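You operate a simulated robot arm through the tools that you are given. There is no shell and no other tool.

The job below is to be done with a simulated robot arm. You get a single attempt, and the scene is never put back.

JOB
Test the board on the moisture gauge as Ash and sort it.
Fine: over 15 % goes to Seconds, else Dry; moisture dial first; push the moisture holder in, draw it back; switch off.

It is judged by the outcome, as a careful person would: the job done as asked, and still so three seconds after it is handed in. It fails if anything else is knocked over, pushed out of place, dropped, spilled or broken.

ROBOT AND FRAMES
A 7-joint arm with a two-finger parallel gripper, fixed in place. Base frame: the origin is at the foot of the arm, x ahead of it, y to its left, z up; the work surface is at about z = 0.71. Lengths are in m, angles in rad, forces in N, time in s.
Its first joint turns from -2.897 to 2.897 rad. Payload 3.43 kg.
The tool frame sits at the grasp point between the pads (the TCP): z along the fingers, y along the line on which they close. The tips reach 0.03 m beyond it. The gripper opens to 0.094 m. The fingers are 0.028 m wide and 0.01 m thick; the gripper's body (0.05 by 0.096 m) begins 0.055 m behind the TCP.
Orientation is told as [roll, pitch, yaw] about the base's x, y, z axes, in that order, counted from this pose: with the fingers straight down and closing along the base's y, the tool's x points along the base's -x, its y along +y and its z along -z.

CONTROLS
- The arm moves only by the tool apply_moves. Its argument "deltas" is one flat list of numbers, 7 for each row, row after row: the shift along the base's x, y, z in m, then the turn, a rotation vector about the base's x, y, z in rad, then the opening in per cent of the stroke, from 0 (shut) to 100 (fully open). In form: [x, y, z, rx, ry, rz, grip, x, y, z, rx, ry, rz, grip, ...]. A call has 1 to 20 rows; each row is the pose to reach, as a shift and turn from the pose commanded when the call began. A row lasts 0.2 s, in which the tool goes at most 0.05 m and 0.15 rad; a call with a longer step from one row to the next is refused whole, and so is a gripper value outside its range. Where a pose cannot be reached the arm comes as near as it can. A force on the tool above 90 N (or 10 N above the force at the start of the call, whichever is more), or a blocked arm, ends the call early, and 0.2 s more pass. The fingers move at their own pace (about 0.045 m/s each) and stop on an object; they squeeze with about 23 N. The grip force told is the motor's: it shows also when the fingers shut on nothing. Time passes only in rows, and 0.2 s behind the last, so rows that repeat a pose let the fingers close. The reply holds the time, the measured pose of the TCP, the force on the tool along the base axes, the opening and the grip force, in the units named above and with some noise, with the torque about the TCP (base axes, N m) and any sound that the robot's microphone picked up.
- Cameras (640 x 400 px; columns grow to the right, rows downward): "scene" is fixed at [0.2143, -0.6556, 1.3094]; the picture's right is [0.64, -0.77, 0.00], its down [-0.50, -0.42, -0.76] and it looks along [0.58, 0.48, -0.65] (base axes); focal length 252 px, centre (320, 200). "wrist" rides on the gripper at [0.076, 0.014, -0.103] in the tool frame; the picture's right is [-0.18, 0.98, 0.00], its down [-0.75, -0.14, -0.64] and it looks along [-0.63, -0.12, 0.77] (tool axes); focal length 243 px, centre (320, 200). There is no depth. A picture from a camera that has moved, and an enlarged one, comes with that camera's place and axes in the base frame and with its lens. The place of the scene camera against the robot may be out by one fixed shift of up to 0.012 m in any direction.
- snapshot(camera): a new picture of that camera. The clock stands still meanwhile.
- move_column(by): slides the trunk up (or, below 0, down) by that many m; the arm rides with it, the base frame stays. It gives what a move gives, with no picture.
- enlarge(camera, box): a new picture of the part [left, top, right, bottom] of that camera's present view, enlarged. The clock stands still meanwhile.
- sign_off(): hands the job in; it is judged then, once.

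Nothing tells you positions but the pictures and the camera data. Unless the task says otherwise, let go and move clear before handing in.

The tools are called after ">>>" as a command line: name --argument value ..., lists and objects as JSON in quotes. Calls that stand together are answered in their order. apply_moves: Moves the arm, as the interface text tells. Its arguments: {"type":"object","properties":{"deltas":{"type":"array","items":{"type":"number"}}},"required":["deltas"]} The other tools are called the same way: move_column (by) slides the trunk up or down; snapshot (camera) takes a picture; enlarge (camera, box) takes an enlarged picture of a part of a camera's view; sign_off () hands the job in.

At the start:

```text
time: 0.0
eef_pos: [0.6382, -0.1457, 1.0993]
tool_rot: [0.0, -0.001, 0.001]
ft_force: [0.7, 0.9, -0.5]
ft_torque: [-0.01, -0.01, 0.0]
grip_width: 0.0939
gripper_force: 0.0
trunk travel left (down, up): [-0.375, 0.235]
```

scene: 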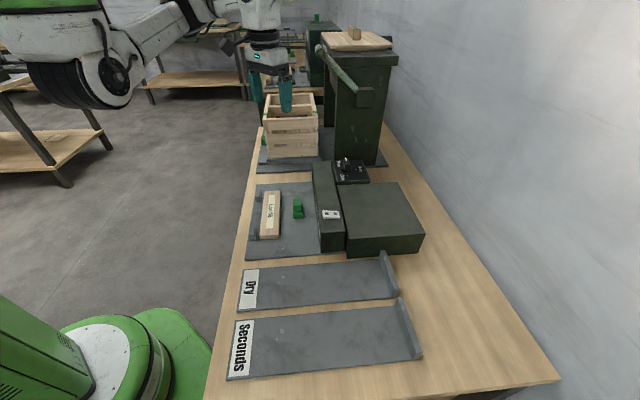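
wrist: 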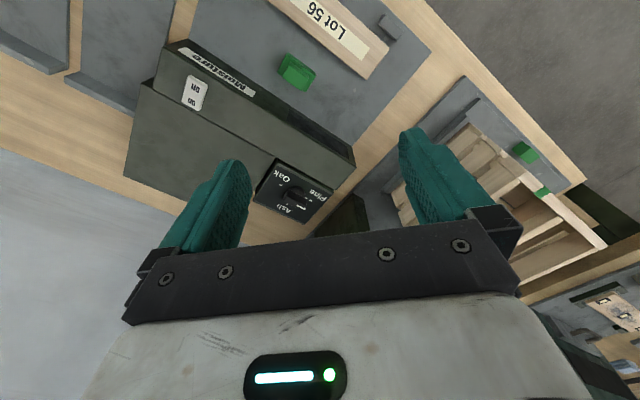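

I see a bench with a moisture gauge (green box with a dial with Oak/Pine/Ash), a holder tray with a board "Lot 56", a switch, and two trays, Dry and Seconds. I'll look closer before moving.

>>> enlarge --camera "scene" --box '[230, 140, 430, 265]'

>>> enlarge --camera "scene" --box '[240, 10, 420, 180]'

>>> enlarge --camera "wrist" --box '[120, 0, 440, 230]'

>>> enlarge --camera "scene" --box '[310, 150, 380, 230]'

```text
3.20 times, centred on (330, 202) of scene
camera zoom: at [0.2143, -0.6556, 1.3094], right [0.64, -0.77, 0.0], down [-0.5, -0.42, -0.76], along [0.58, 0.48, -0.65], focal length 807 px, centre (288, 192)
```

zoom: 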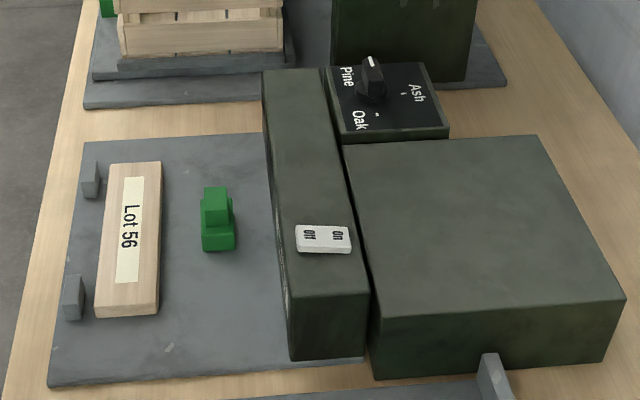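

```text
2.35 times, centred on (330, 95) of scene
camera zoom: at [0.2143, -0.6556, 1.3094], right [0.64, -0.77, 0.0], down [-0.5, -0.42, -0.76], along [0.58, 0.48, -0.65], focal length 593 px, centre (296, 447)
```

zoom: 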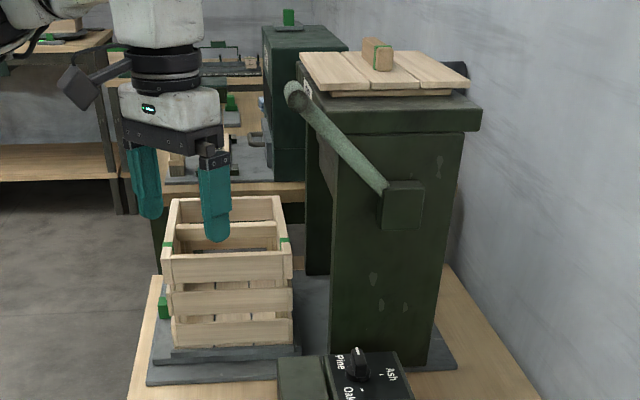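

```text
1.74 times, centred on (280, 115) of wrist
camera zoom: at [0.5629, -0.1316, 1.2008], right [0.18, 0.98, 0.0], down [0.75, -0.14, 0.64], along [0.63, -0.12, -0.77], focal length 422 px, centre (390, 348)
```

zoom: 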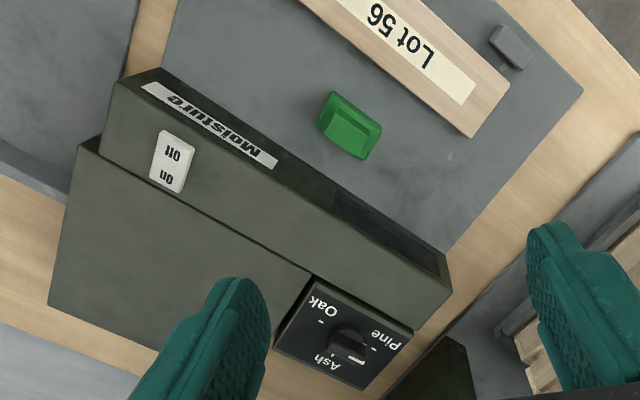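

```text
5.00 times, centred on (345, 190) of scene
camera zoom: at [0.2143, -0.6556, 1.3094], right [0.64, -0.77, 0.0], down [-0.5, -0.42, -0.76], along [0.58, 0.48, -0.65], focal length 1261 px, centre (195, 250)
```

zoom: 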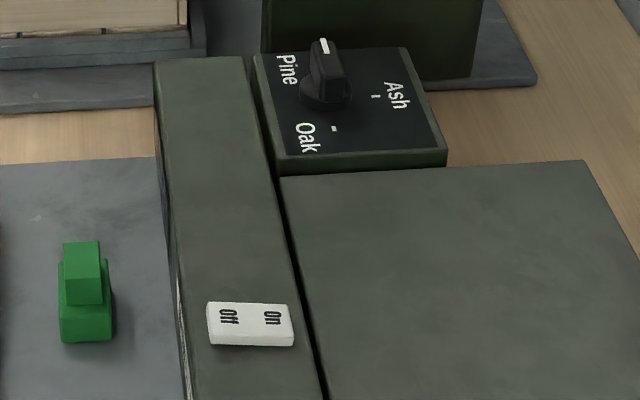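

The gauge sits on a bench running at about 45° in the base frame. I take the board to be near (0.57, -0.16), the green handle near (0.64, -0.21), the on/off rocker near (0.64, -0.345, 0.80) and the dial near (0.86, -0.24, 0.82). I'll move the wrist camera to face the gauge front and look closer.

>>> apply_moves --deltas '[-0.024, 0.024, -0.01, 0, 0, -0.131, 100, -0.048, 0.048, -0.02, 0, 0, -0.262, 100, -0.072, 0.072, -0.03, 0, 0, -0.393, 100, -0.096, 0.096, -0.045, 0, 0, -0.524, 100, -0.12, 0.12, -0.06, 0, 0, -0.655, 100, -0.142, 0.14, -0.07, 0, 0, -0.785, 100]'

>>> snapshot --camera "wrist"

```text
time: 1.4
eef_pos: [0.526, -0.0508, 1.0403]
tool_rot: [-0.001, 0.002, -0.784]
ft_force: [-0.9, 0.9, 0.0]
ft_torque: [-0.01, -0.03, -0.02]
grip_width: 0.094
gripper_force: 0.2
out of reach, approached as far as the arm can: row 5, 6
trunk travel left (down, up): [-0.375, 0.235]
```

```text
taken
camera wrist: at [0.4825, 0.0136, 1.1422], right [0.83, 0.56, 0.0], down [0.43, -0.63, 0.64], along [0.36, -0.53, -0.77], focal length 243 px, centre (320, 200)
```

wrist: 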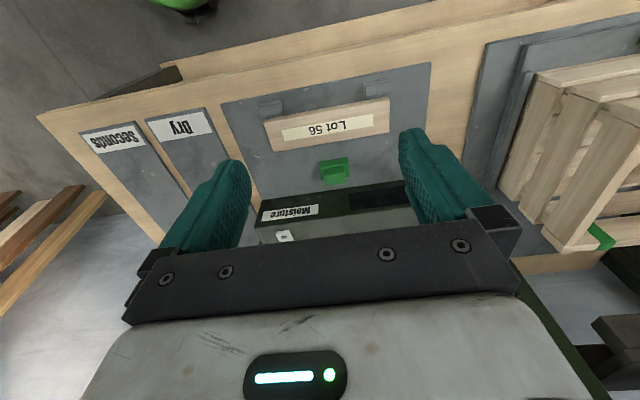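

I have a partial view of the gauge front, so I'll zoom in on the board, the green handle and the display window.

>>> enlarge --camera "wrist" --box '[210, 60, 450, 250]'

>>> snapshot --camera "scene"

```text
2.11 times, centred on (330, 155) of wrist
camera zoom: at [0.4825, 0.0136, 1.1422], right [0.83, 0.56, 0.0], down [0.43, -0.63, 0.64], along [0.36, -0.53, -0.77], focal length 511 px, centre (299, 295)
```

zoom: 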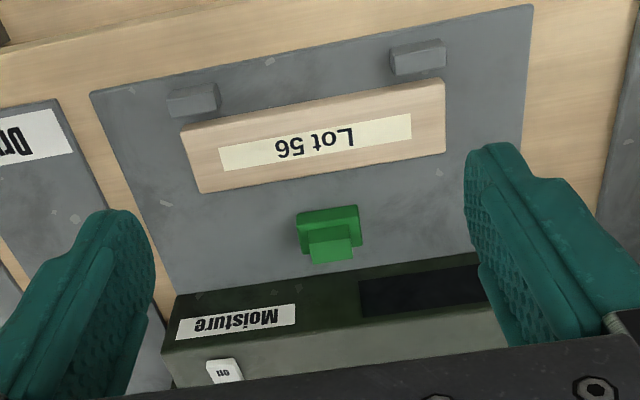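

```text
taken
```

scene: 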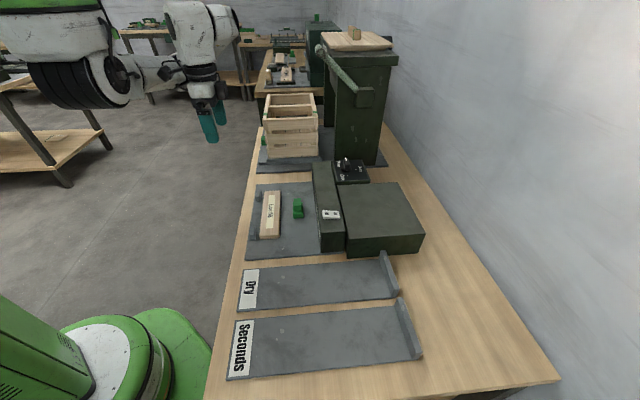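

The display seems to be the dark window to the right of the "Moisture" label, and the green block with a tab looks like the holder's handle. I'll go lower and tilt the camera to see how the holder is built and where it slides.

>>> apply_moves --deltas '[-0.02, 0.02, -0.03, -0.08, -0.08, 0, 100, -0.035, 0.035, -0.06, -0.16, -0.16, 0, 100, -0.05, 0.05, -0.09, -0.24, -0.24, 0, 100, -0.06, 0.06, -0.11, -0.318, -0.318, 0, 100, -0.06, 0.06, -0.11, -0.318, -0.318, 0, 100]'

>>> snapshot --camera "wrist"

```text
time: 2.2
eef_pos: [0.5519, -0.0388, 0.9225]
tool_rot: [-0.178, -0.42, -0.865]
ft_force: [0.0, -0.5, 0.4]
ft_torque: [0.0, 0.04, -0.02]
grip_width: 0.0942
gripper_force: 0.1
out of reach, approached as far as the arm can: row 1, 2, 3, 4
trunk travel left (down, up): [-0.375, 0.235]
stopped in row 4: the arm was blocked; the commanded pose is now the measured one
```

```text
taken
camera wrist: at [0.5047, 0.066, 0.9814], right [0.89, 0.45, -0.08], down [0.25, -0.34, 0.91], along [0.38, -0.83, -0.41], focal length 243 px, centre (320, 200)
```

wrist: 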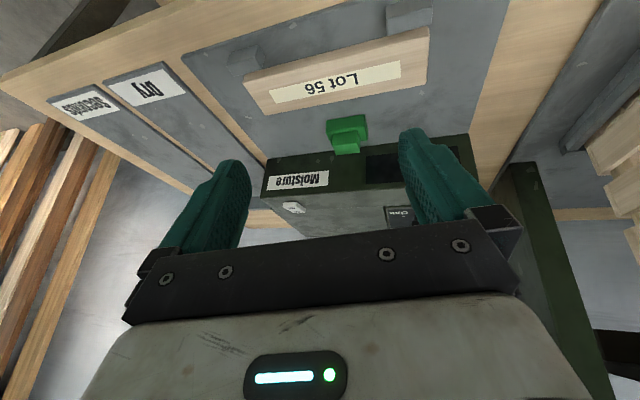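

The arm reached a limit here with nothing touched, as the forces are near zero. I'll use this view to examine the handle and the head's underside.

>>> enlarge --camera "wrist" --box '[220, 0, 480, 220]'

>>> snapshot --camera "scene"

```text
1.82 times, centred on (350, 110) of wrist
camera zoom: at [0.5047, 0.066, 0.9814], right [0.89, 0.45, -0.08], down [0.25, -0.34, 0.91], along [0.38, -0.83, -0.41], focal length 441 px, centre (266, 364)
```

zoom: 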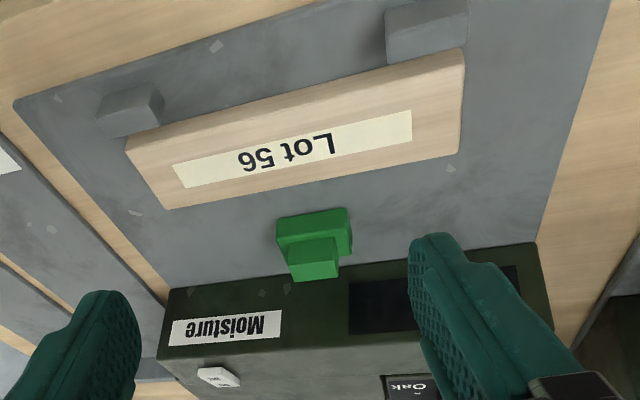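

```text
taken
```

scene: 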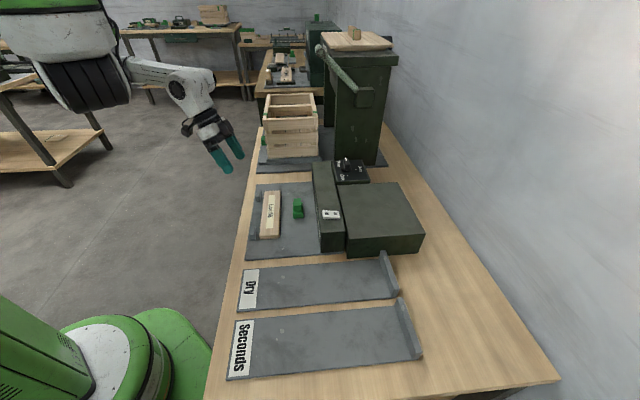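

Still unclear how the holder moves, so I'll enlarge the fixed camera on the handle, plate edges and head base.

>>> enlarge --camera "scene" --box '[280, 185, 340, 225]'

>>> enlarge --camera "scene" --box '[240, 180, 300, 265]'

>>> enlarge --camera "scene" --box '[300, 220, 430, 300]'

>>> enlarge --camera "scene" --box '[220, 250, 430, 385]'

```text
10.00 times, centred on (310, 205) of scene
camera zoom: at [0.2143, -0.6556, 1.3094], right [0.64, -0.77, 0.0], down [-0.5, -0.42, -0.76], along [0.58, 0.48, -0.65], focal length 2522 px, centre (420, 150)
```

zoom: 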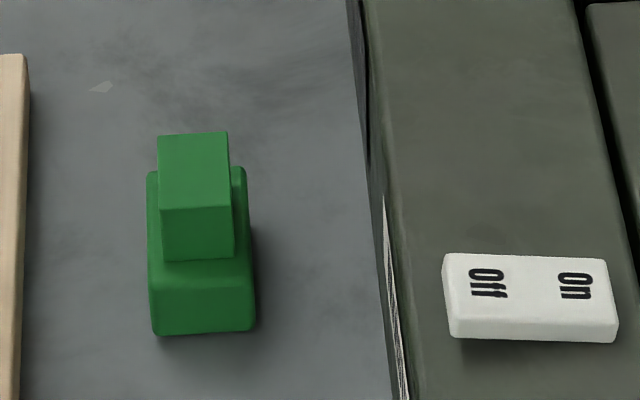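

```text
4.71 times, centred on (270, 222) of scene
camera zoom: at [0.2143, -0.6556, 1.3094], right [0.64, -0.77, 0.0], down [-0.5, -0.42, -0.76], along [0.58, 0.48, -0.65], focal length 1187 px, centre (555, 94)
```

zoom: 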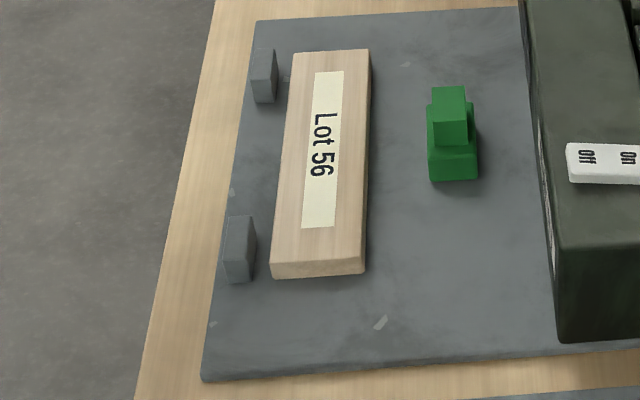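

```text
4.92 times, centred on (365, 260) of scene
camera zoom: at [0.2143, -0.6556, 1.3094], right [0.64, -0.77, 0.0], down [-0.5, -0.42, -0.76], along [0.58, 0.48, -0.65], focal length 1241 px, centre (98, -95)
```

zoom: 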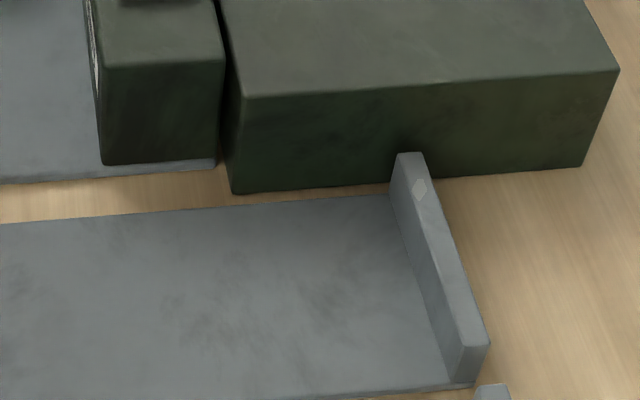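

```text
2.96 times, centred on (325, 318) of scene
camera zoom: at [0.2143, -0.6556, 1.3094], right [0.64, -0.77, 0.0], down [-0.5, -0.42, -0.76], along [0.58, 0.48, -0.65], focal length 747 px, centre (305, -148)
```

zoom: 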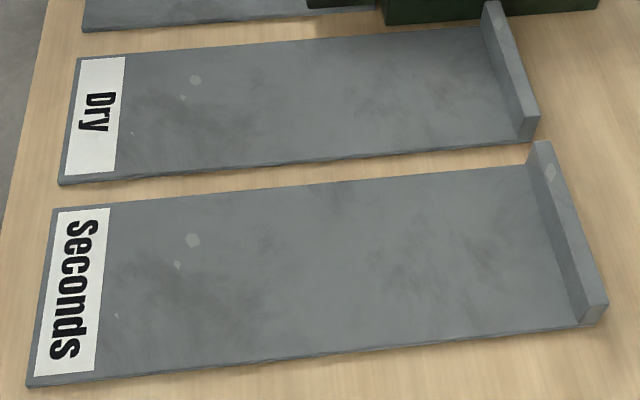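

The plate is a fixed base and the green block is the only separate part on it. I take that block to be the sliding holder, with the two grey nubs as stops. The dial comes first, so I'll straighten the tool and move the camera over the dial for a close look.

>>> apply_moves --deltas '[0.02, -0.015, 0.02, 0.0433, 0.0397, 0.111, 100, 0.05, -0.039, 0.03, 0.0866, 0.0793, 0.222, 100, 0.085, -0.065, 0.0375, 0.13, 0.119, 0.333, 100, 0.12, -0.092, 0.0375, 0.173, 0.1587, 0.4435, 100, 0.155, -0.119, 0.0375, 0.2164, 0.1983, 0.554, 100, 0.19, -0.146, 0.0375, 0.26, 0.238, 0.665, 100, 0.225, -0.172, 0.0375, 0.303, 0.2776, 0.776, 100, 0.248, -0.191, 0.0375, 0.3463, 0.3173, 0.887, 100, 0.248, -0.191, 0.0375, 0.3463, 0.3173, 0.887, 100]'

>>> snapshot --camera "wrist"

>>> snapshot --camera "scene"

```text
time: 4.2
eef_pos: [0.803, -0.2295, 0.9572]
tool_rot: [0.004, 0.001, 0.004]
ft_force: [0.3, -0.3, 0.7]
ft_torque: [0.03, 0.0, 0.0]
grip_width: 0.094
gripper_force: 0.1
trunk travel left (down, up): [-0.375, 0.235]
```

```text
taken
camera wrist: at [0.7259, -0.2171, 1.0595], right [0.18, 0.98, 0.0], down [0.76, -0.14, 0.64], along [0.63, -0.11, -0.77], focal length 243 px, centre (320, 200)
```

wrist: 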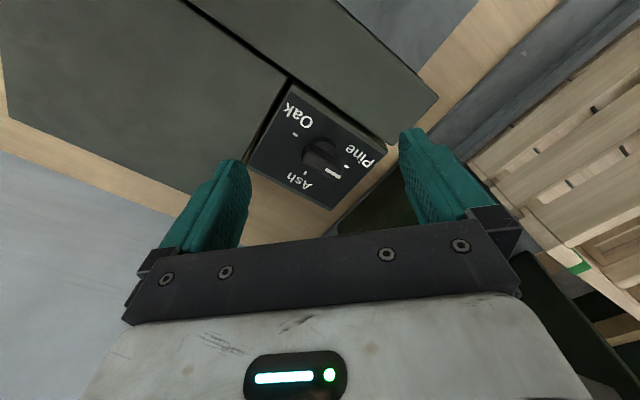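

```text
taken
```

scene: 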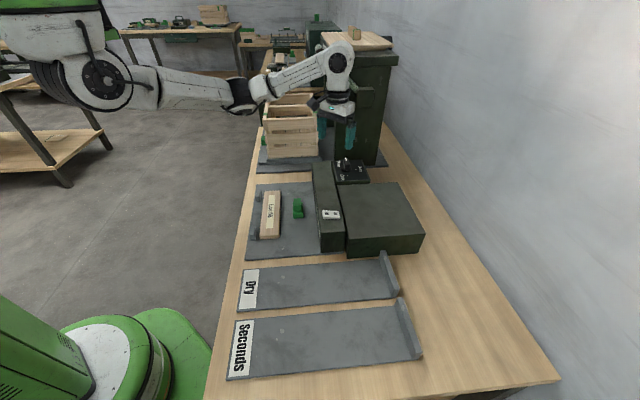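

>>> enlarge --camera "wrist" --box '[245, 80, 405, 215]'

>>> enlarge --camera "scene" --box '[290, 30, 420, 190]'

```text
2.96 times, centred on (325, 148) of wrist
camera zoom: at [0.7259, -0.2171, 1.0595], right [0.18, 0.98, 0.0], down [0.76, -0.14, 0.64], along [0.63, -0.11, -0.77], focal length 719 px, centre (305, 356)
```

zoom: 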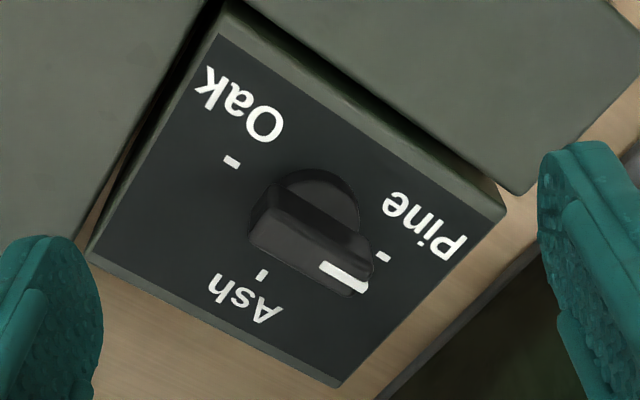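

```text
2.50 times, centred on (355, 110) of scene
camera zoom: at [0.2143, -0.6556, 1.3094], right [0.64, -0.77, 0.0], down [-0.5, -0.42, -0.76], along [0.58, 0.48, -0.65], focal length 630 px, centre (232, 425)
```

zoom: 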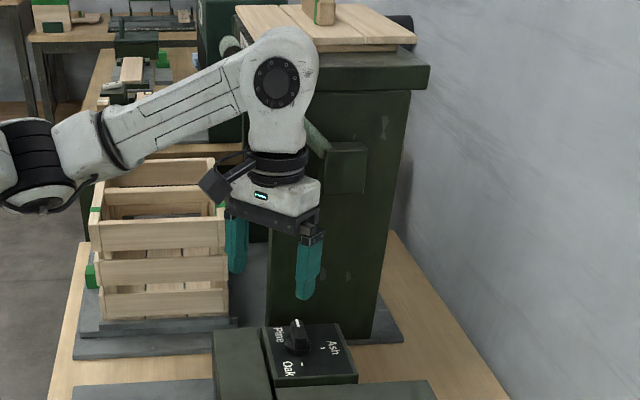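

The dial points at Pine (+45°), and Ash is 90° clockwise seen from above. I put the knob centre near (0.866, -0.239) with its top at about z 0.825. I'll line up above it with the fingers across the fin.

>>> apply_moves --deltas '[0.01, -0.002, 0, 0, 0, 0.131, 100, 0.02, -0.004, 0, 0, 0, 0.262, 100, 0.03, -0.005, 0, 0, 0, 0.393, 100, 0.04, -0.007, 0, 0, 0, 0.524, 100, 0.055, -0.008, 0, 0, 0, 0.655, 100, 0.065, -0.0095, -0.01, 0, 0, 0.781, 100, 0.065, -0.0095, -0.02, 0, 0, 0.781, 100, 0.065, -0.0095, -0.02, 0, 0, 0.781, 100]'

>>> snapshot --camera "wrist"

>>> enlarge --camera "scene" --box '[290, 30, 420, 190]'

```text
time: 6.0
eef_pos: [0.8641, -0.2385, 0.9375]
tool_rot: [0.008, 0.003, 0.782]
ft_force: [0.1, 0.4, 0.2]
ft_torque: [-0.01, 0.03, 0.01]
grip_width: 0.0941
gripper_force: 0.0
trunk travel left (down, up): [-0.375, 0.235]
```

```text
taken
camera wrist: at [0.8001, -0.2821, 1.04], right [-0.56, 0.83, 0.01], down [0.64, 0.43, 0.64], along [0.53, 0.37, -0.77], focal length 243 px, centre (320, 200)
```

wrist: 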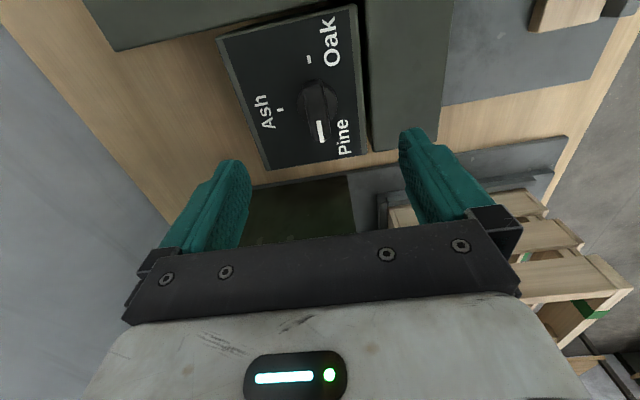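

```text
2.50 times, centred on (355, 110) of scene
camera zoom: at [0.2143, -0.6556, 1.3094], right [0.64, -0.77, 0.0], down [-0.5, -0.42, -0.76], along [0.58, 0.48, -0.65], focal length 630 px, centre (232, 425)
```

zoom: 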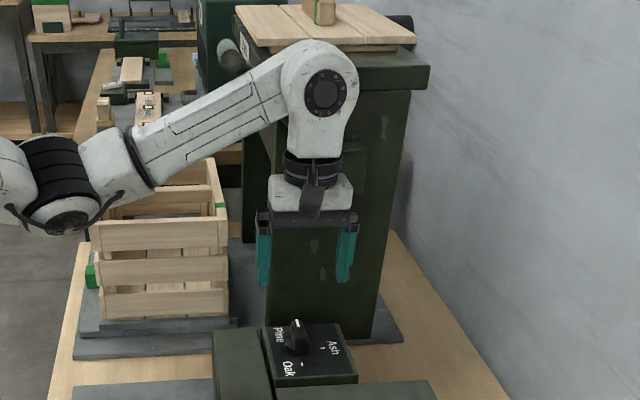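

>>> enlarge --camera "wrist" --box '[240, 40, 400, 180]'

```text
2.86 times, centred on (320, 110) of wrist
camera zoom: at [0.8001, -0.2821, 1.04], right [-0.56, 0.83, 0.01], down [0.64, 0.43, 0.64], along [0.53, 0.37, -0.77], focal length 693 px, centre (320, 457)
```

zoom: 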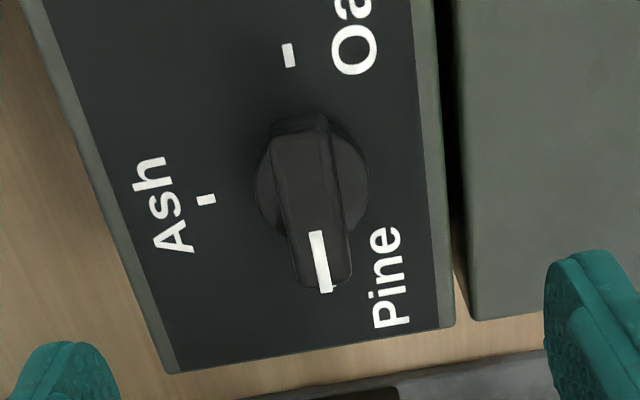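

The fin is within about 2 mm of the tool axis. I'll descend so the tips straddle the fin above the round base.

>>> apply_moves --deltas '[0.001, -0.001, -0.04, 0, 0, 0, 100, 0.001, -0.001, -0.075, 0, 0, 0, 100, 0.001, -0.001, -0.095, 0, 0, 0, 100, 0.001, -0.001, -0.098, 0, 0, 0, 100, 0.001, -0.001, -0.098, 0, 0, 0, 100]'

>>> enlarge --camera "scene" --box '[290, 100, 400, 190]'

```text
time: 7.2
eef_pos: [0.8644, -0.2376, 0.8406]
tool_rot: [0.004, 0.002, 0.784]
ft_force: [0.1, 0.9, 0.2]
ft_torque: [-0.03, -0.02, -0.02]
grip_width: 0.094
gripper_force: 0.0
trunk travel left (down, up): [-0.375, 0.235]
```

```text
4.44 times, centred on (345, 145) of scene
camera zoom: at [0.2143, -0.6556, 1.3094], right [0.64, -0.77, 0.0], down [-0.5, -0.42, -0.76], along [0.58, 0.48, -0.65], focal length 1121 px, centre (209, 444)
```

zoom: 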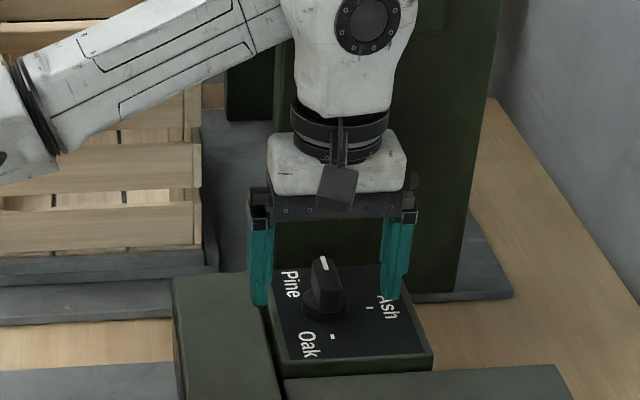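

The fingers straddle the knob, so I'll close on the fin.

>>> apply_moves --deltas '[0.0, 0.0, 0, 0, 0, 0, 0, 0, 0, 0, 0, 0, 0, 0, 0, 0, 0, 0, 0, 0, 0, 0, 0, 0, 0, 0, 0, 0, 0, 0, 0, 0, 0, 0, 0, 0, 0, 0, 0, 0, 0, 0]'

>>> enlarge --camera "scene" --box '[290, 100, 400, 190]'

```text
time: 8.7
eef_pos: [0.8645, -0.2372, 0.8405]
tool_rot: [0.003, -0.002, 0.78]
ft_force: [8.3, -6.5, -2.2]
ft_torque: [-0.13, -0.44, 0.04]
grip_width: 0.0358
gripper_force: 45.4
trunk travel left (down, up): [-0.375, 0.235]
```

```text
4.44 times, centred on (345, 145) of scene
camera zoom: at [0.2143, -0.6556, 1.3094], right [0.64, -0.77, 0.0], down [-0.5, -0.42, -0.76], along [0.58, 0.48, -0.65], focal length 1121 px, centre (209, 444)
```

zoom: 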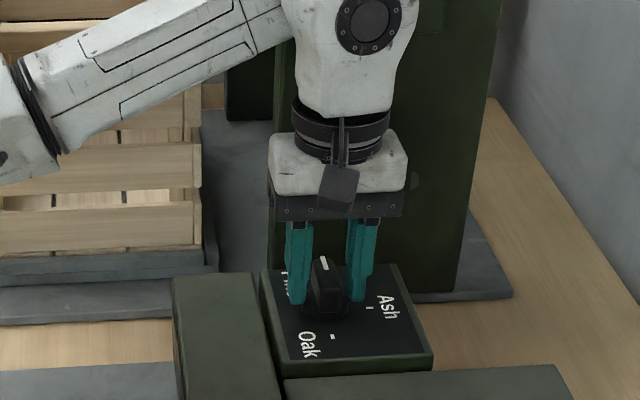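

The fingers stopped at 36 mm, so they're on the round base rather than the fin, slightly off-centre. I'll open, rise 8 mm, shift a little toward +x/-y and re-close on the fin.

>>> apply_moves --deltas '[0, 0, 0, 0, 0, 0, 55, 0, 0, 0, 0, 0, 0, 55, 0.002, -0.002, 0.009, 0, 0, 0, 55, 0.002, -0.002, 0.009, 0, 0, 0, 55, 0.002, -0.002, 0.009, 0, 0, 0, 0, 0.002, -0.002, 0.009, 0, 0, 0, 0, 0.002, -0.002, 0.009, 0, 0, 0, 0, 0.002, -0.002, 0.009, 0, 0, 0, 0, 0.002, -0.002, 0.009, 0, 0, 0, 0]'

>>> enlarge --camera "scene" --box '[290, 100, 400, 190]'

```text
time: 10.7
eef_pos: [0.8652, -0.2375, 0.8504]
tool_rot: [0.008, 0.005, 0.782]
ft_force: [-25.2, 18.4, 2.4]
ft_torque: [-0.48, 0.32, -0.01]
grip_width: 0.0181
gripper_force: 45.3
trunk travel left (down, up): [-0.375, 0.235]
```

```text
4.44 times, centred on (345, 145) of scene
camera zoom: at [0.2143, -0.6556, 1.3094], right [0.64, -0.77, 0.0], down [-0.5, -0.42, -0.76], along [0.58, 0.48, -0.65], focal length 1121 px, centre (209, 444)
```

zoom: 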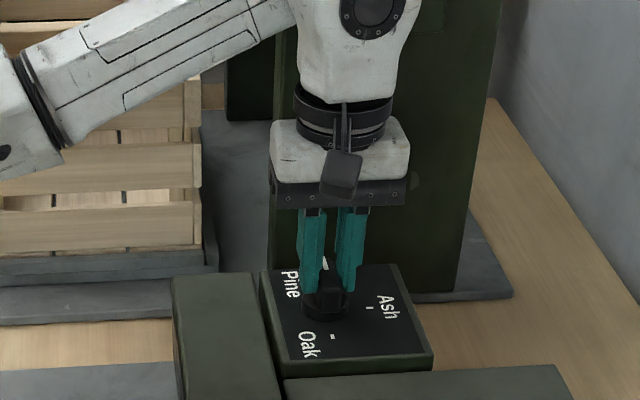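

The fin is gripped now at 18 mm. I'll relax the sideways load by about 1.5 mm and turn clockwise, halfway first.

>>> apply_moves --deltas '[-0.0015, 0.0015, 0, 0, 0, 0, 0, -0.0015, 0.0015, 0, 0, 0, -0.131, 0, -0.0015, 0.0015, 0, 0, 0, -0.262, 0, -0.0015, 0.0015, 0, 0, 0, -0.393, 0, -0.0015, 0.0015, 0, 0, 0, -0.524, 0]'

>>> enlarge --camera "scene" --box '[290, 100, 400, 190]'

```text
time: 11.8
eef_pos: [0.8663, -0.2383, 0.85]
tool_rot: [0.006, 0.002, 0.257]
ft_force: [-21.6, 14.7, -11.7]
ft_torque: [0.14, -0.75, 0.0]
grip_width: 0.018
gripper_force: 44.8
trunk travel left (down, up): [-0.375, 0.235]
```

```text
4.44 times, centred on (345, 145) of scene
camera zoom: at [0.2143, -0.6556, 1.3094], right [0.64, -0.77, 0.0], down [-0.5, -0.42, -0.76], along [0.58, 0.48, -0.65], focal length 1121 px, centre (209, 444)
```

zoom: 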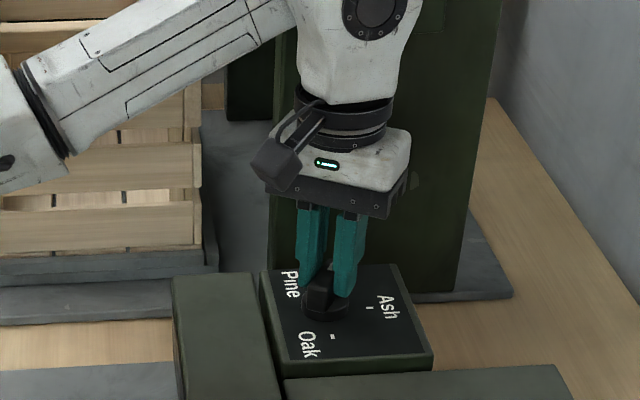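

The knob is turning with the gripper. I'll continue the remaining 60° to Ash.

>>> apply_moves --deltas '[-0.001, 0.0005, 0, 0, 0, -0.131, 0, -0.001, 0.0005, 0, 0, 0, -0.262, 0, -0.001, 0.0005, 0, 0, 0, -0.393, 0, -0.001, 0.0005, 0, 0, 0, -0.524, 0, -0.001, 0.0005, 0, 0, 0, -0.655, 0, -0.001, 0.0005, 0, 0, 0, -0.786, 0, -0.001, 0.0005, 0, 0, 0, -0.917, 0, -0.001, 0.0005, 0, 0, 0, -1.045, 0, -0.001, 0.0005, 0, 0, 0, -1.045, 0]'

>>> enlarge --camera "scene" --box '[290, 100, 400, 190]'

```text
time: 13.8
eef_pos: [0.8656, -0.2389, 0.8514]
tool_rot: [0.003, 0.001, -0.788]
ft_force: [-3.0, -8.5, -25.5]
ft_torque: [-0.85, -0.31, 0.03]
grip_width: 0.0179
gripper_force: 44.9
trunk travel left (down, up): [-0.375, 0.235]
```

```text
4.44 times, centred on (345, 145) of scene
camera zoom: at [0.2143, -0.6556, 1.3094], right [0.64, -0.77, 0.0], down [-0.5, -0.42, -0.76], along [0.58, 0.48, -0.65], focal length 1121 px, centre (209, 444)
```

zoom: 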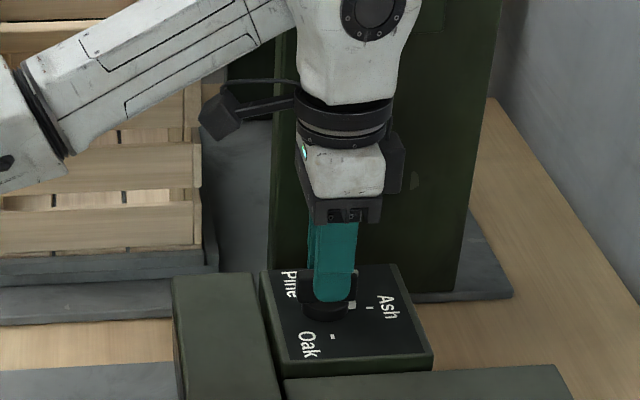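

The tool has turned 90°. I'll open, rise and check the pointer.

>>> apply_moves --deltas '[0, 0, 0, 0, 0, 0, 60, 0, 0, 0, 0, 0, 0, 60, 0, 0, 0.03, 0, 0, 0, 60, 0, 0, 0.07, 0, 0, 0, 60, -0.02, 0.01, 0.1, 0, 0, 0, 100, -0.05, 0.04, 0.12, 0, 0, 0, 100, -0.05, 0.04, 0.12, 0, 0, 0, 100]'

>>> snapshot --camera "wrist"

>>> enlarge --camera "scene" --box '[310, 150, 380, 230]'

```text
time: 15.7
eef_pos: [0.7948, -0.213, 0.9529]
tool_rot: [0.005, 0.042, -0.851]
ft_force: [-0.8, 0.2, 0.1]
ft_torque: [-0.03, -0.03, 0.04]
grip_width: 0.094
gripper_force: 0.2
trunk travel left (down, up): [-0.375, 0.235]
stopped in row 7: the arm was blocked; the commanded pose is now the measured one
```

```text
taken
camera wrist: at [0.7566, -0.1501, 1.0584], right [0.86, 0.51, 0.0], down [0.41, -0.68, 0.61], along [0.31, -0.53, -0.79], focal length 243 px, centre (320, 200)
```

wrist: 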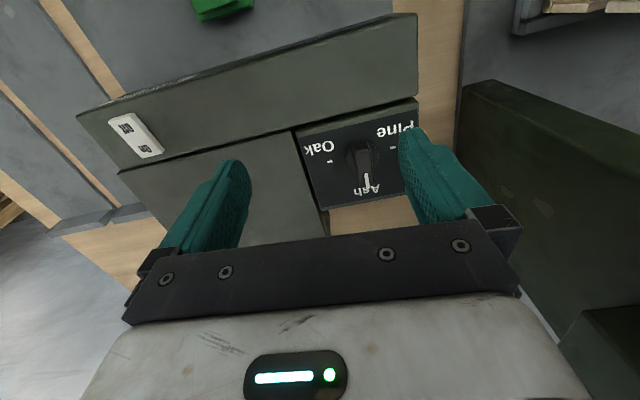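

```text
5.00 times, centred on (345, 190) of scene
camera zoom: at [0.2143, -0.6556, 1.3094], right [0.64, -0.77, 0.0], down [-0.5, -0.42, -0.76], along [0.58, 0.48, -0.65], focal length 1261 px, centre (195, 250)
```

zoom: 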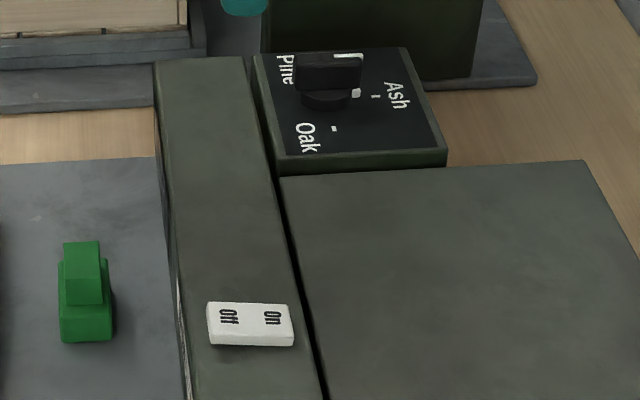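

The dial now points at Ash. The arm reported being blocked, so I'll check the scene for contact before moving on.

>>> snapshot --camera "scene"

>>> enlarge --camera "wrist" --box '[280, 80, 440, 220]'

>>> enlarge --camera "wrist" --box '[70, 80, 200, 180]'

```text
taken
```

scene: 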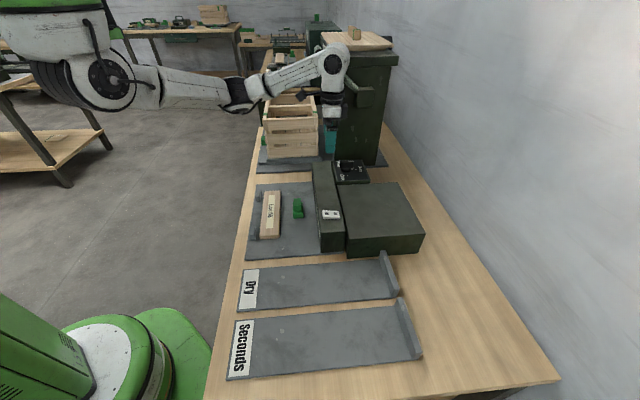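

```text
2.86 times, centred on (360, 150) of wrist
camera zoom: at [0.7566, -0.1501, 1.0584], right [0.86, 0.51, 0.0], down [0.41, -0.68, 0.61], along [0.31, -0.53, -0.79], focal length 693 px, centre (206, 343)
```

zoom: 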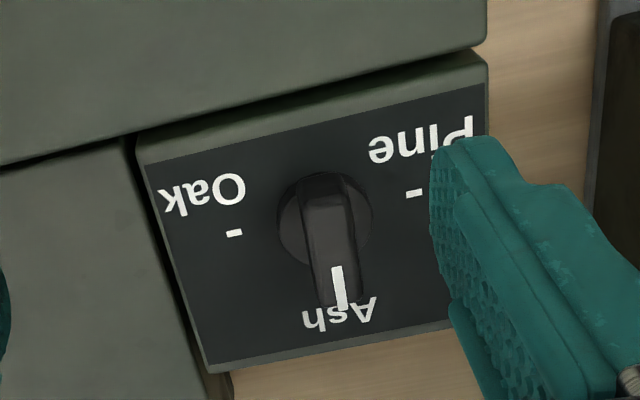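

```text
4.00 times, centred on (135, 130) of wrist
camera zoom: at [0.7566, -0.1501, 1.0584], right [0.86, 0.51, 0.0], down [0.41, -0.68, 0.61], along [0.31, -0.53, -0.79], focal length 970 px, centre (1060, 480)
```

zoom: 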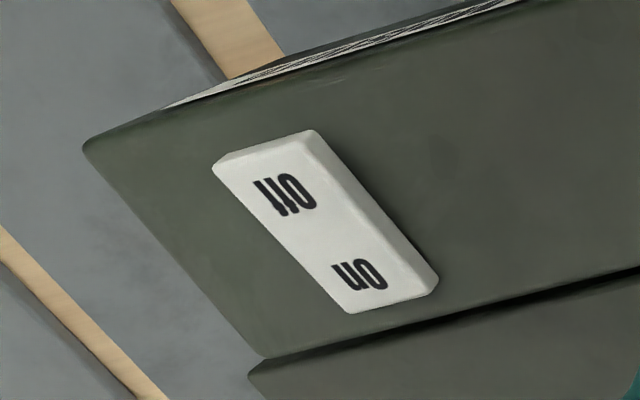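

The dial reads Ash, nothing is touching, and the block was just a joint limit at that wrist angle. Next is the rocker, so I'll swing back to +45° yaw, close the fingers and look at it from above.

>>> apply_moves --deltas '[-0.0117, -0.0121, 0, -0.0001, -0.004, 0.1363, 100, -0.0233, -0.0242, 0, -0.0003, -0.0079, 0.2727, 100, -0.035, -0.0363, 0, -0.0004, -0.0118, 0.409, 50, -0.0467, -0.0483, 0, -0.0005, -0.0157, 0.5453, 0, -0.0583, -0.0604, 0, -0.0007, -0.0196, 0.6817, 0, -0.07, -0.0725, 0, -0.0008, -0.0236, 0.818, 0, -0.0817, -0.0846, 0, -0.0009, -0.0275, 0.9543, 0, -0.0933, -0.0967, 0, -0.0011, -0.0314, 1.0907, 0, -0.105, -0.1088, -0.005, -0.0012, -0.0353, 1.227, 0, -0.1167, -0.1208, -0.01, -0.0013, -0.0393, 1.3633, 0, -0.1283, -0.1329, -0.015, -0.0015, -0.0432, 1.4997, 0, -0.14, -0.145, -0.023, -0.0016, -0.0471, 1.636, 0, -0.14, -0.145, -0.023, -0.0016, -0.0471, 1.636, 0]'

>>> snapshot --camera "wrist"

>>> enlarge --camera "scene" --box '[270, 110, 420, 260]'

```text
time: 18.4
eef_pos: [0.663, -0.3419, 0.9353]
tool_rot: [0.0, -0.016, 0.826]
ft_force: [-0.5, 0.9, -0.5]
ft_torque: [0.01, -0.02, 0.03]
grip_width: 0.0001
gripper_force: 22.9
trunk travel left (down, up): [-0.375, 0.235]
```

```text
taken
camera wrist: at [0.6005, -0.3904, 1.0357], right [-0.6, 0.8, 0.0], down [0.61, 0.45, 0.65], along [0.52, 0.39, -0.76], focal length 243 px, centre (320, 200)
```

wrist: 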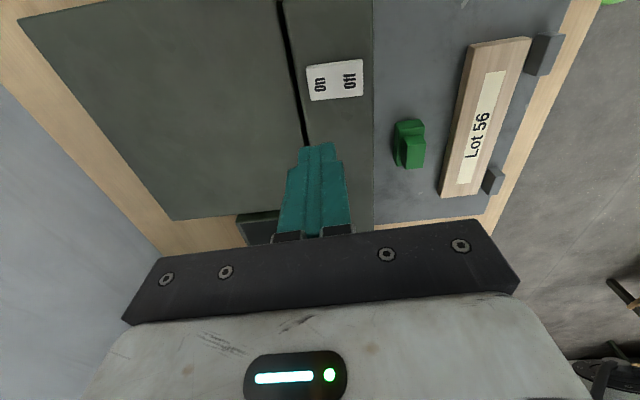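

```text
2.67 times, centred on (345, 185) of scene
camera zoom: at [0.2143, -0.6556, 1.3094], right [0.64, -0.77, 0.0], down [-0.5, -0.42, -0.76], along [0.58, 0.48, -0.65], focal length 672 px, centre (253, 240)
```

zoom: 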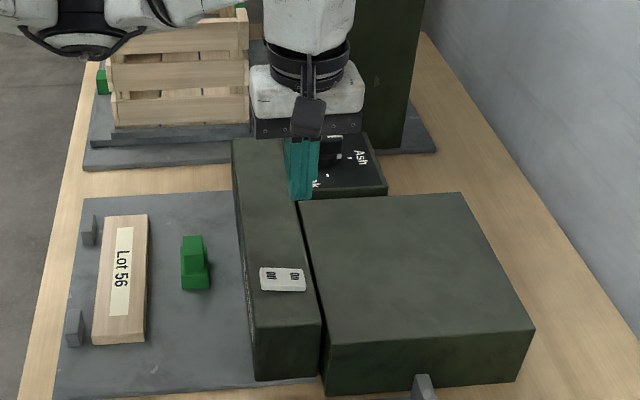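

>>> enlarge --camera "wrist" --box '[275, 40, 395, 120]'

>>> enlarge --camera "scene" --box '[315, 200, 350, 225]'

```text
5.00 times, centred on (335, 80) of wrist
camera zoom: at [0.6005, -0.3904, 1.0357], right [-0.6, 0.8, 0.0], down [0.61, 0.45, 0.65], along [0.52, 0.39, -0.76], focal length 1213 px, centre (245, 800)
```

zoom: 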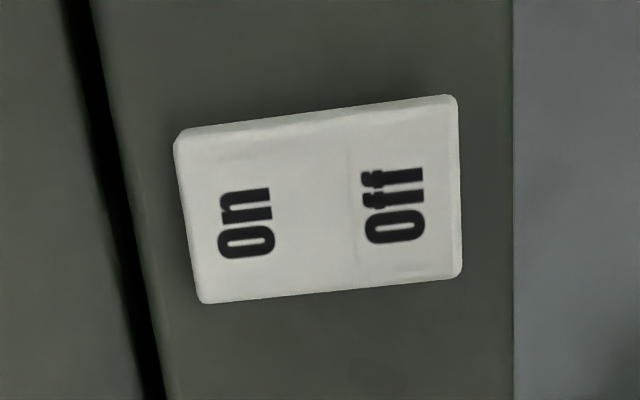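

```text
16.00 times, centred on (332, 212) of scene
camera zoom: at [0.2143, -0.6556, 1.3094], right [0.64, -0.77, 0.0], down [-0.5, -0.42, -0.76], along [0.58, 0.48, -0.65], focal length 4034 px, centre (120, 0)
```

zoom: 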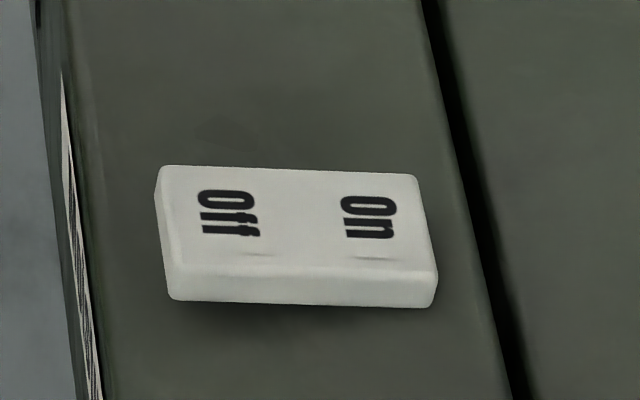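

The rocker's On half is centred near (0.651, -0.354) with its top at about z 0.80. I'll go above it with closed fingers and descend in small steps.

>>> apply_moves --deltas '[-0.006, -0.006, -0.02, -0.006, 0.006, -0.02, 0, -0.012, -0.0127, -0.05, -0.0115, 0.0111, -0.041, 0, -0.012, -0.0127, -0.08, -0.0115, 0.0111, -0.041, 0, -0.012, -0.0127, -0.088, -0.0115, 0.0111, -0.041, 0, -0.012, -0.0127, -0.088, -0.0115, 0.0111, -0.041, 0]'

>>> enlarge --camera "scene" --box '[290, 170, 370, 230]'

>>> snapshot --camera "wrist"

```text
time: 19.6
eef_pos: [0.6526, -0.3552, 0.848]
tool_rot: [0.0, 0.0, 0.782]
ft_force: [-0.6, -0.7, 0.2]
ft_torque: [0.0, -0.01, 0.03]
grip_width: 0.0
gripper_force: 22.7
trunk travel left (down, up): [-0.375, 0.235]
```

```text
6.67 times, centred on (330, 200) of scene
camera zoom: at [0.2143, -0.6556, 1.3094], right [0.64, -0.77, 0.0], down [-0.5, -0.42, -0.76], along [0.58, 0.48, -0.65], focal length 1681 px, centre (253, 200)
```

zoom: 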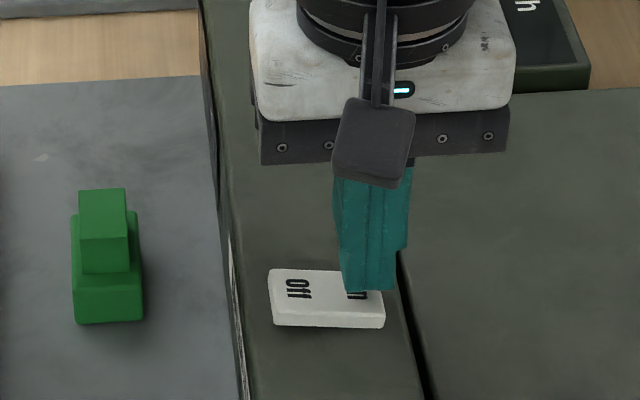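

```text
taken
camera wrist: at [0.5876, -0.3991, 0.9497], right [-0.56, 0.83, 0.0], down [0.63, 0.43, 0.64], along [0.53, 0.36, -0.77], focal length 243 px, centre (320, 200)
```

wrist: 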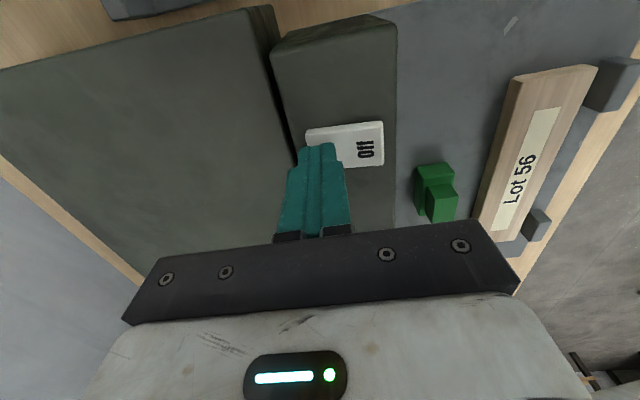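

>>> apply_moves --deltas '[0, 0, -0.004, 0, 0, 0, 0, 0, 0, -0.008, 0, 0, 0, 0, 0, 0, -0.011, 0, 0, 0, 0, 0, 0, -0.014, 0, 0, 0, 0]'

>>> enlarge --camera "wrist" --box '[265, 90, 425, 200]'

```text
time: 20.6
eef_pos: [0.6514, -0.3548, 0.8412]
tool_rot: [-0.011, 0.002, 0.781]
ft_force: [-2.5, 1.1, 80.9]
ft_torque: [0.61, 0.48, -0.01]
grip_width: 0.0001
gripper_force: 23.6
trunk travel left (down, up): [-0.375, 0.235]
```

```text
3.64 times, centred on (345, 145) of wrist
camera zoom: at [0.587, -0.3981, 0.9428], right [-0.56, 0.83, -0.01], down [0.63, 0.44, 0.64], along [0.54, 0.35, -0.77], focal length 882 px, centre (229, 400)
```

zoom: 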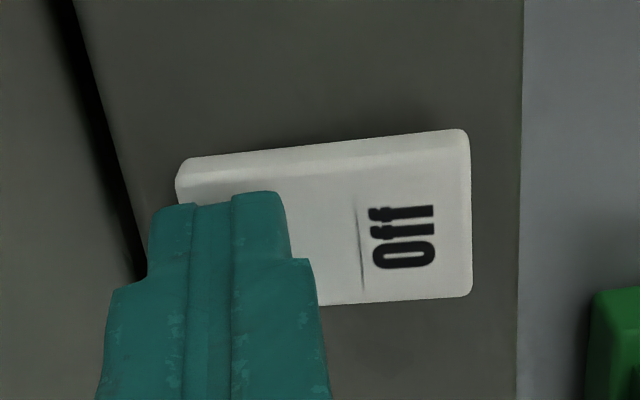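

80 N is plenty, so I'll back off and check the rocker and whether the display lit up.

>>> apply_moves --deltas '[0, 0, 0.014, 0, 0, 0, 0, 0, 0, 0.04, 0, 0, 0, 0, -0.01, -0.015, 0.07, 0, 0, 0, 0, -0.02, -0.03, 0.1, 0, 0, 0, 0, -0.02, -0.03, 0.1, 0, 0, 0, 0]'

>>> snapshot --camera "wrist"

>>> enlarge --camera "scene" --box '[310, 195, 350, 230]'

```text
time: 21.9
eef_pos: [0.6306, -0.3839, 0.9332]
tool_rot: [0.001, 0.0, 0.782]
ft_force: [-0.1, 0.6, 0.4]
ft_torque: [0.0, 0.0, 0.01]
grip_width: 0.0
gripper_force: 22.8
trunk travel left (down, up): [-0.375, 0.235]
```

```text
taken
camera wrist: at [0.5675, -0.4274, 1.0346], right [-0.56, 0.83, 0.0], down [0.63, 0.43, 0.64], along [0.53, 0.36, -0.77], focal length 243 px, centre (320, 200)
```

wrist: 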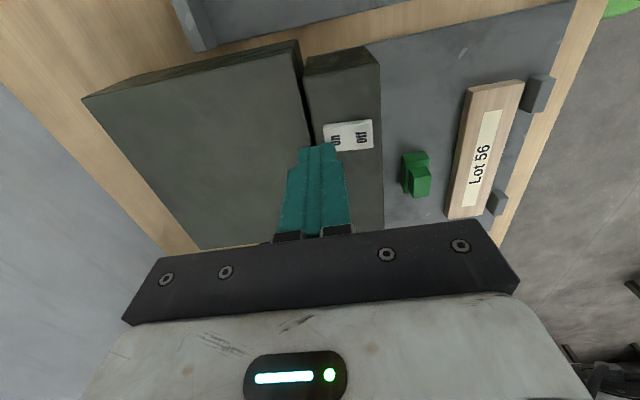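

```text
11.43 times, centred on (330, 212) of scene
camera zoom: at [0.2143, -0.6556, 1.3094], right [0.64, -0.77, 0.0], down [-0.5, -0.42, -0.76], along [0.58, 0.48, -0.65], focal length 2882 px, centre (206, 57)
```

zoom: 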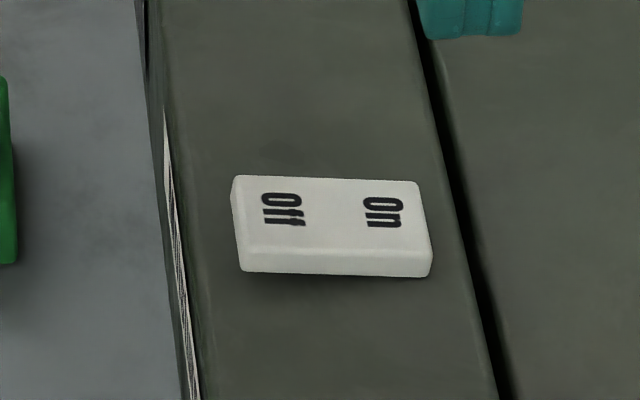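

I can't tell from that whether the rocker tipped. I'll take the same crop as before to compare, then look at the display.

>>> enlarge --camera "scene" --box '[315, 200, 350, 225]'

>>> enlarge --camera "wrist" --box '[300, 90, 400, 170]'

```text
16.00 times, centred on (332, 212) of scene
camera zoom: at [0.2143, -0.6556, 1.3094], right [0.64, -0.77, 0.0], down [-0.5, -0.42, -0.76], along [0.58, 0.48, -0.65], focal length 4034 px, centre (120, 0)
```

zoom: 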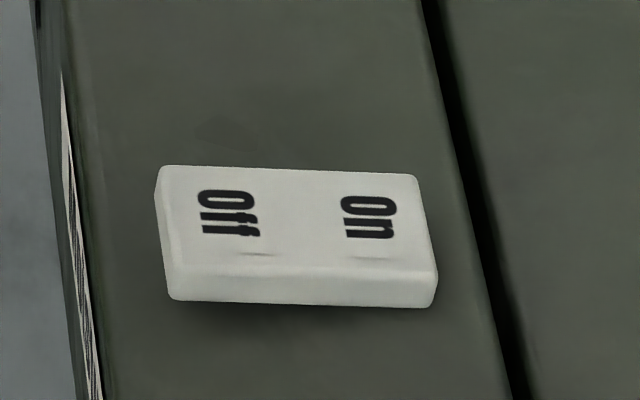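

```text
5.00 times, centred on (350, 130) of wrist
camera zoom: at [0.5675, -0.4274, 1.0346], right [-0.56, 0.83, 0.0], down [0.63, 0.43, 0.64], along [0.53, 0.36, -0.77], focal length 1213 px, centre (170, 550)
```

zoom: 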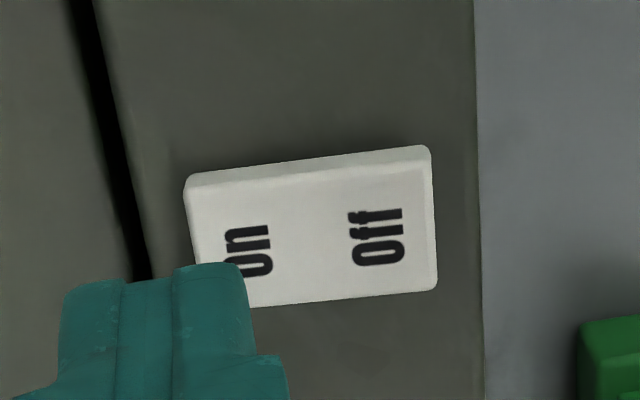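

The picture is identical, and the rocker's On end sits lower than its Off end. So the gauge appears to be already on, and my press just met the stop. I'll go round to the front with open fingers and look at the display.

>>> apply_moves --deltas '[-0.003, 0.03, 0.01, 0, 0, -0.128, 50, -0.006, 0.062, 0.02, 0, 0, -0.256, 100, -0.009, 0.095, 0.03, 0, 0, -0.385, 100, -0.012, 0.13, 0.04, 0, 0, -0.513, 100, -0.015, 0.165, 0.04, 0, 0, -0.641, 100, -0.018, 0.2, 0.04, 0, 0, -0.769, 100, -0.021, 0.235, 0.04, 0, 0, -0.9, 100, -0.024, 0.27, 0.04, 0, 0, -1.025, 100, -0.027, 0.3, 0.04, 0, 0, -1.154, 100, -0.03, 0.324, 0.04, 0, 0, -1.282, 100, -0.03, 0.324, 0.04, 0, 0, -1.282, 100]'

>>> snapshot --camera "wrist"

>>> enlarge --camera "wrist" --box '[210, 60, 450, 250]'

```text
time: 24.2
eef_pos: [0.5997, -0.0591, 0.9724]
tool_rot: [0.0, 0.0, -0.502]
ft_force: [-0.2, -0.1, 0.2]
ft_torque: [-0.01, -0.02, -0.03]
grip_width: 0.0943
gripper_force: 0.0
trunk travel left (down, up): [-0.375, 0.235]
```

```text
taken
camera wrist: at [0.5401, -0.0105, 1.0741], right [0.63, 0.77, 0.0], down [0.59, -0.49, 0.64], along [0.5, -0.41, -0.77], focal length 243 px, centre (320, 200)
```

wrist: 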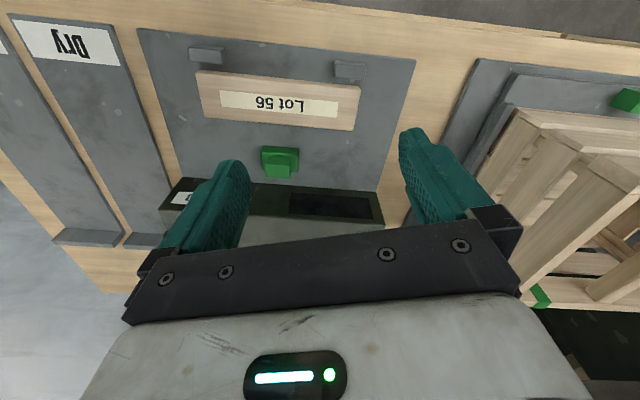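

```text
2.11 times, centred on (330, 155) of wrist
camera zoom: at [0.5401, -0.0105, 1.0741], right [0.63, 0.77, 0.0], down [0.59, -0.49, 0.64], along [0.5, -0.41, -0.77], focal length 511 px, centre (299, 295)
```

zoom: 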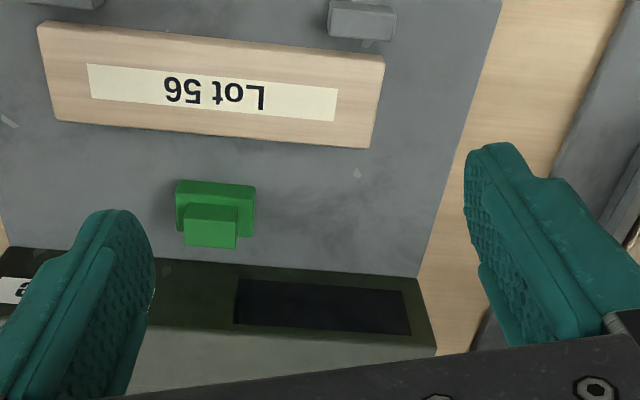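

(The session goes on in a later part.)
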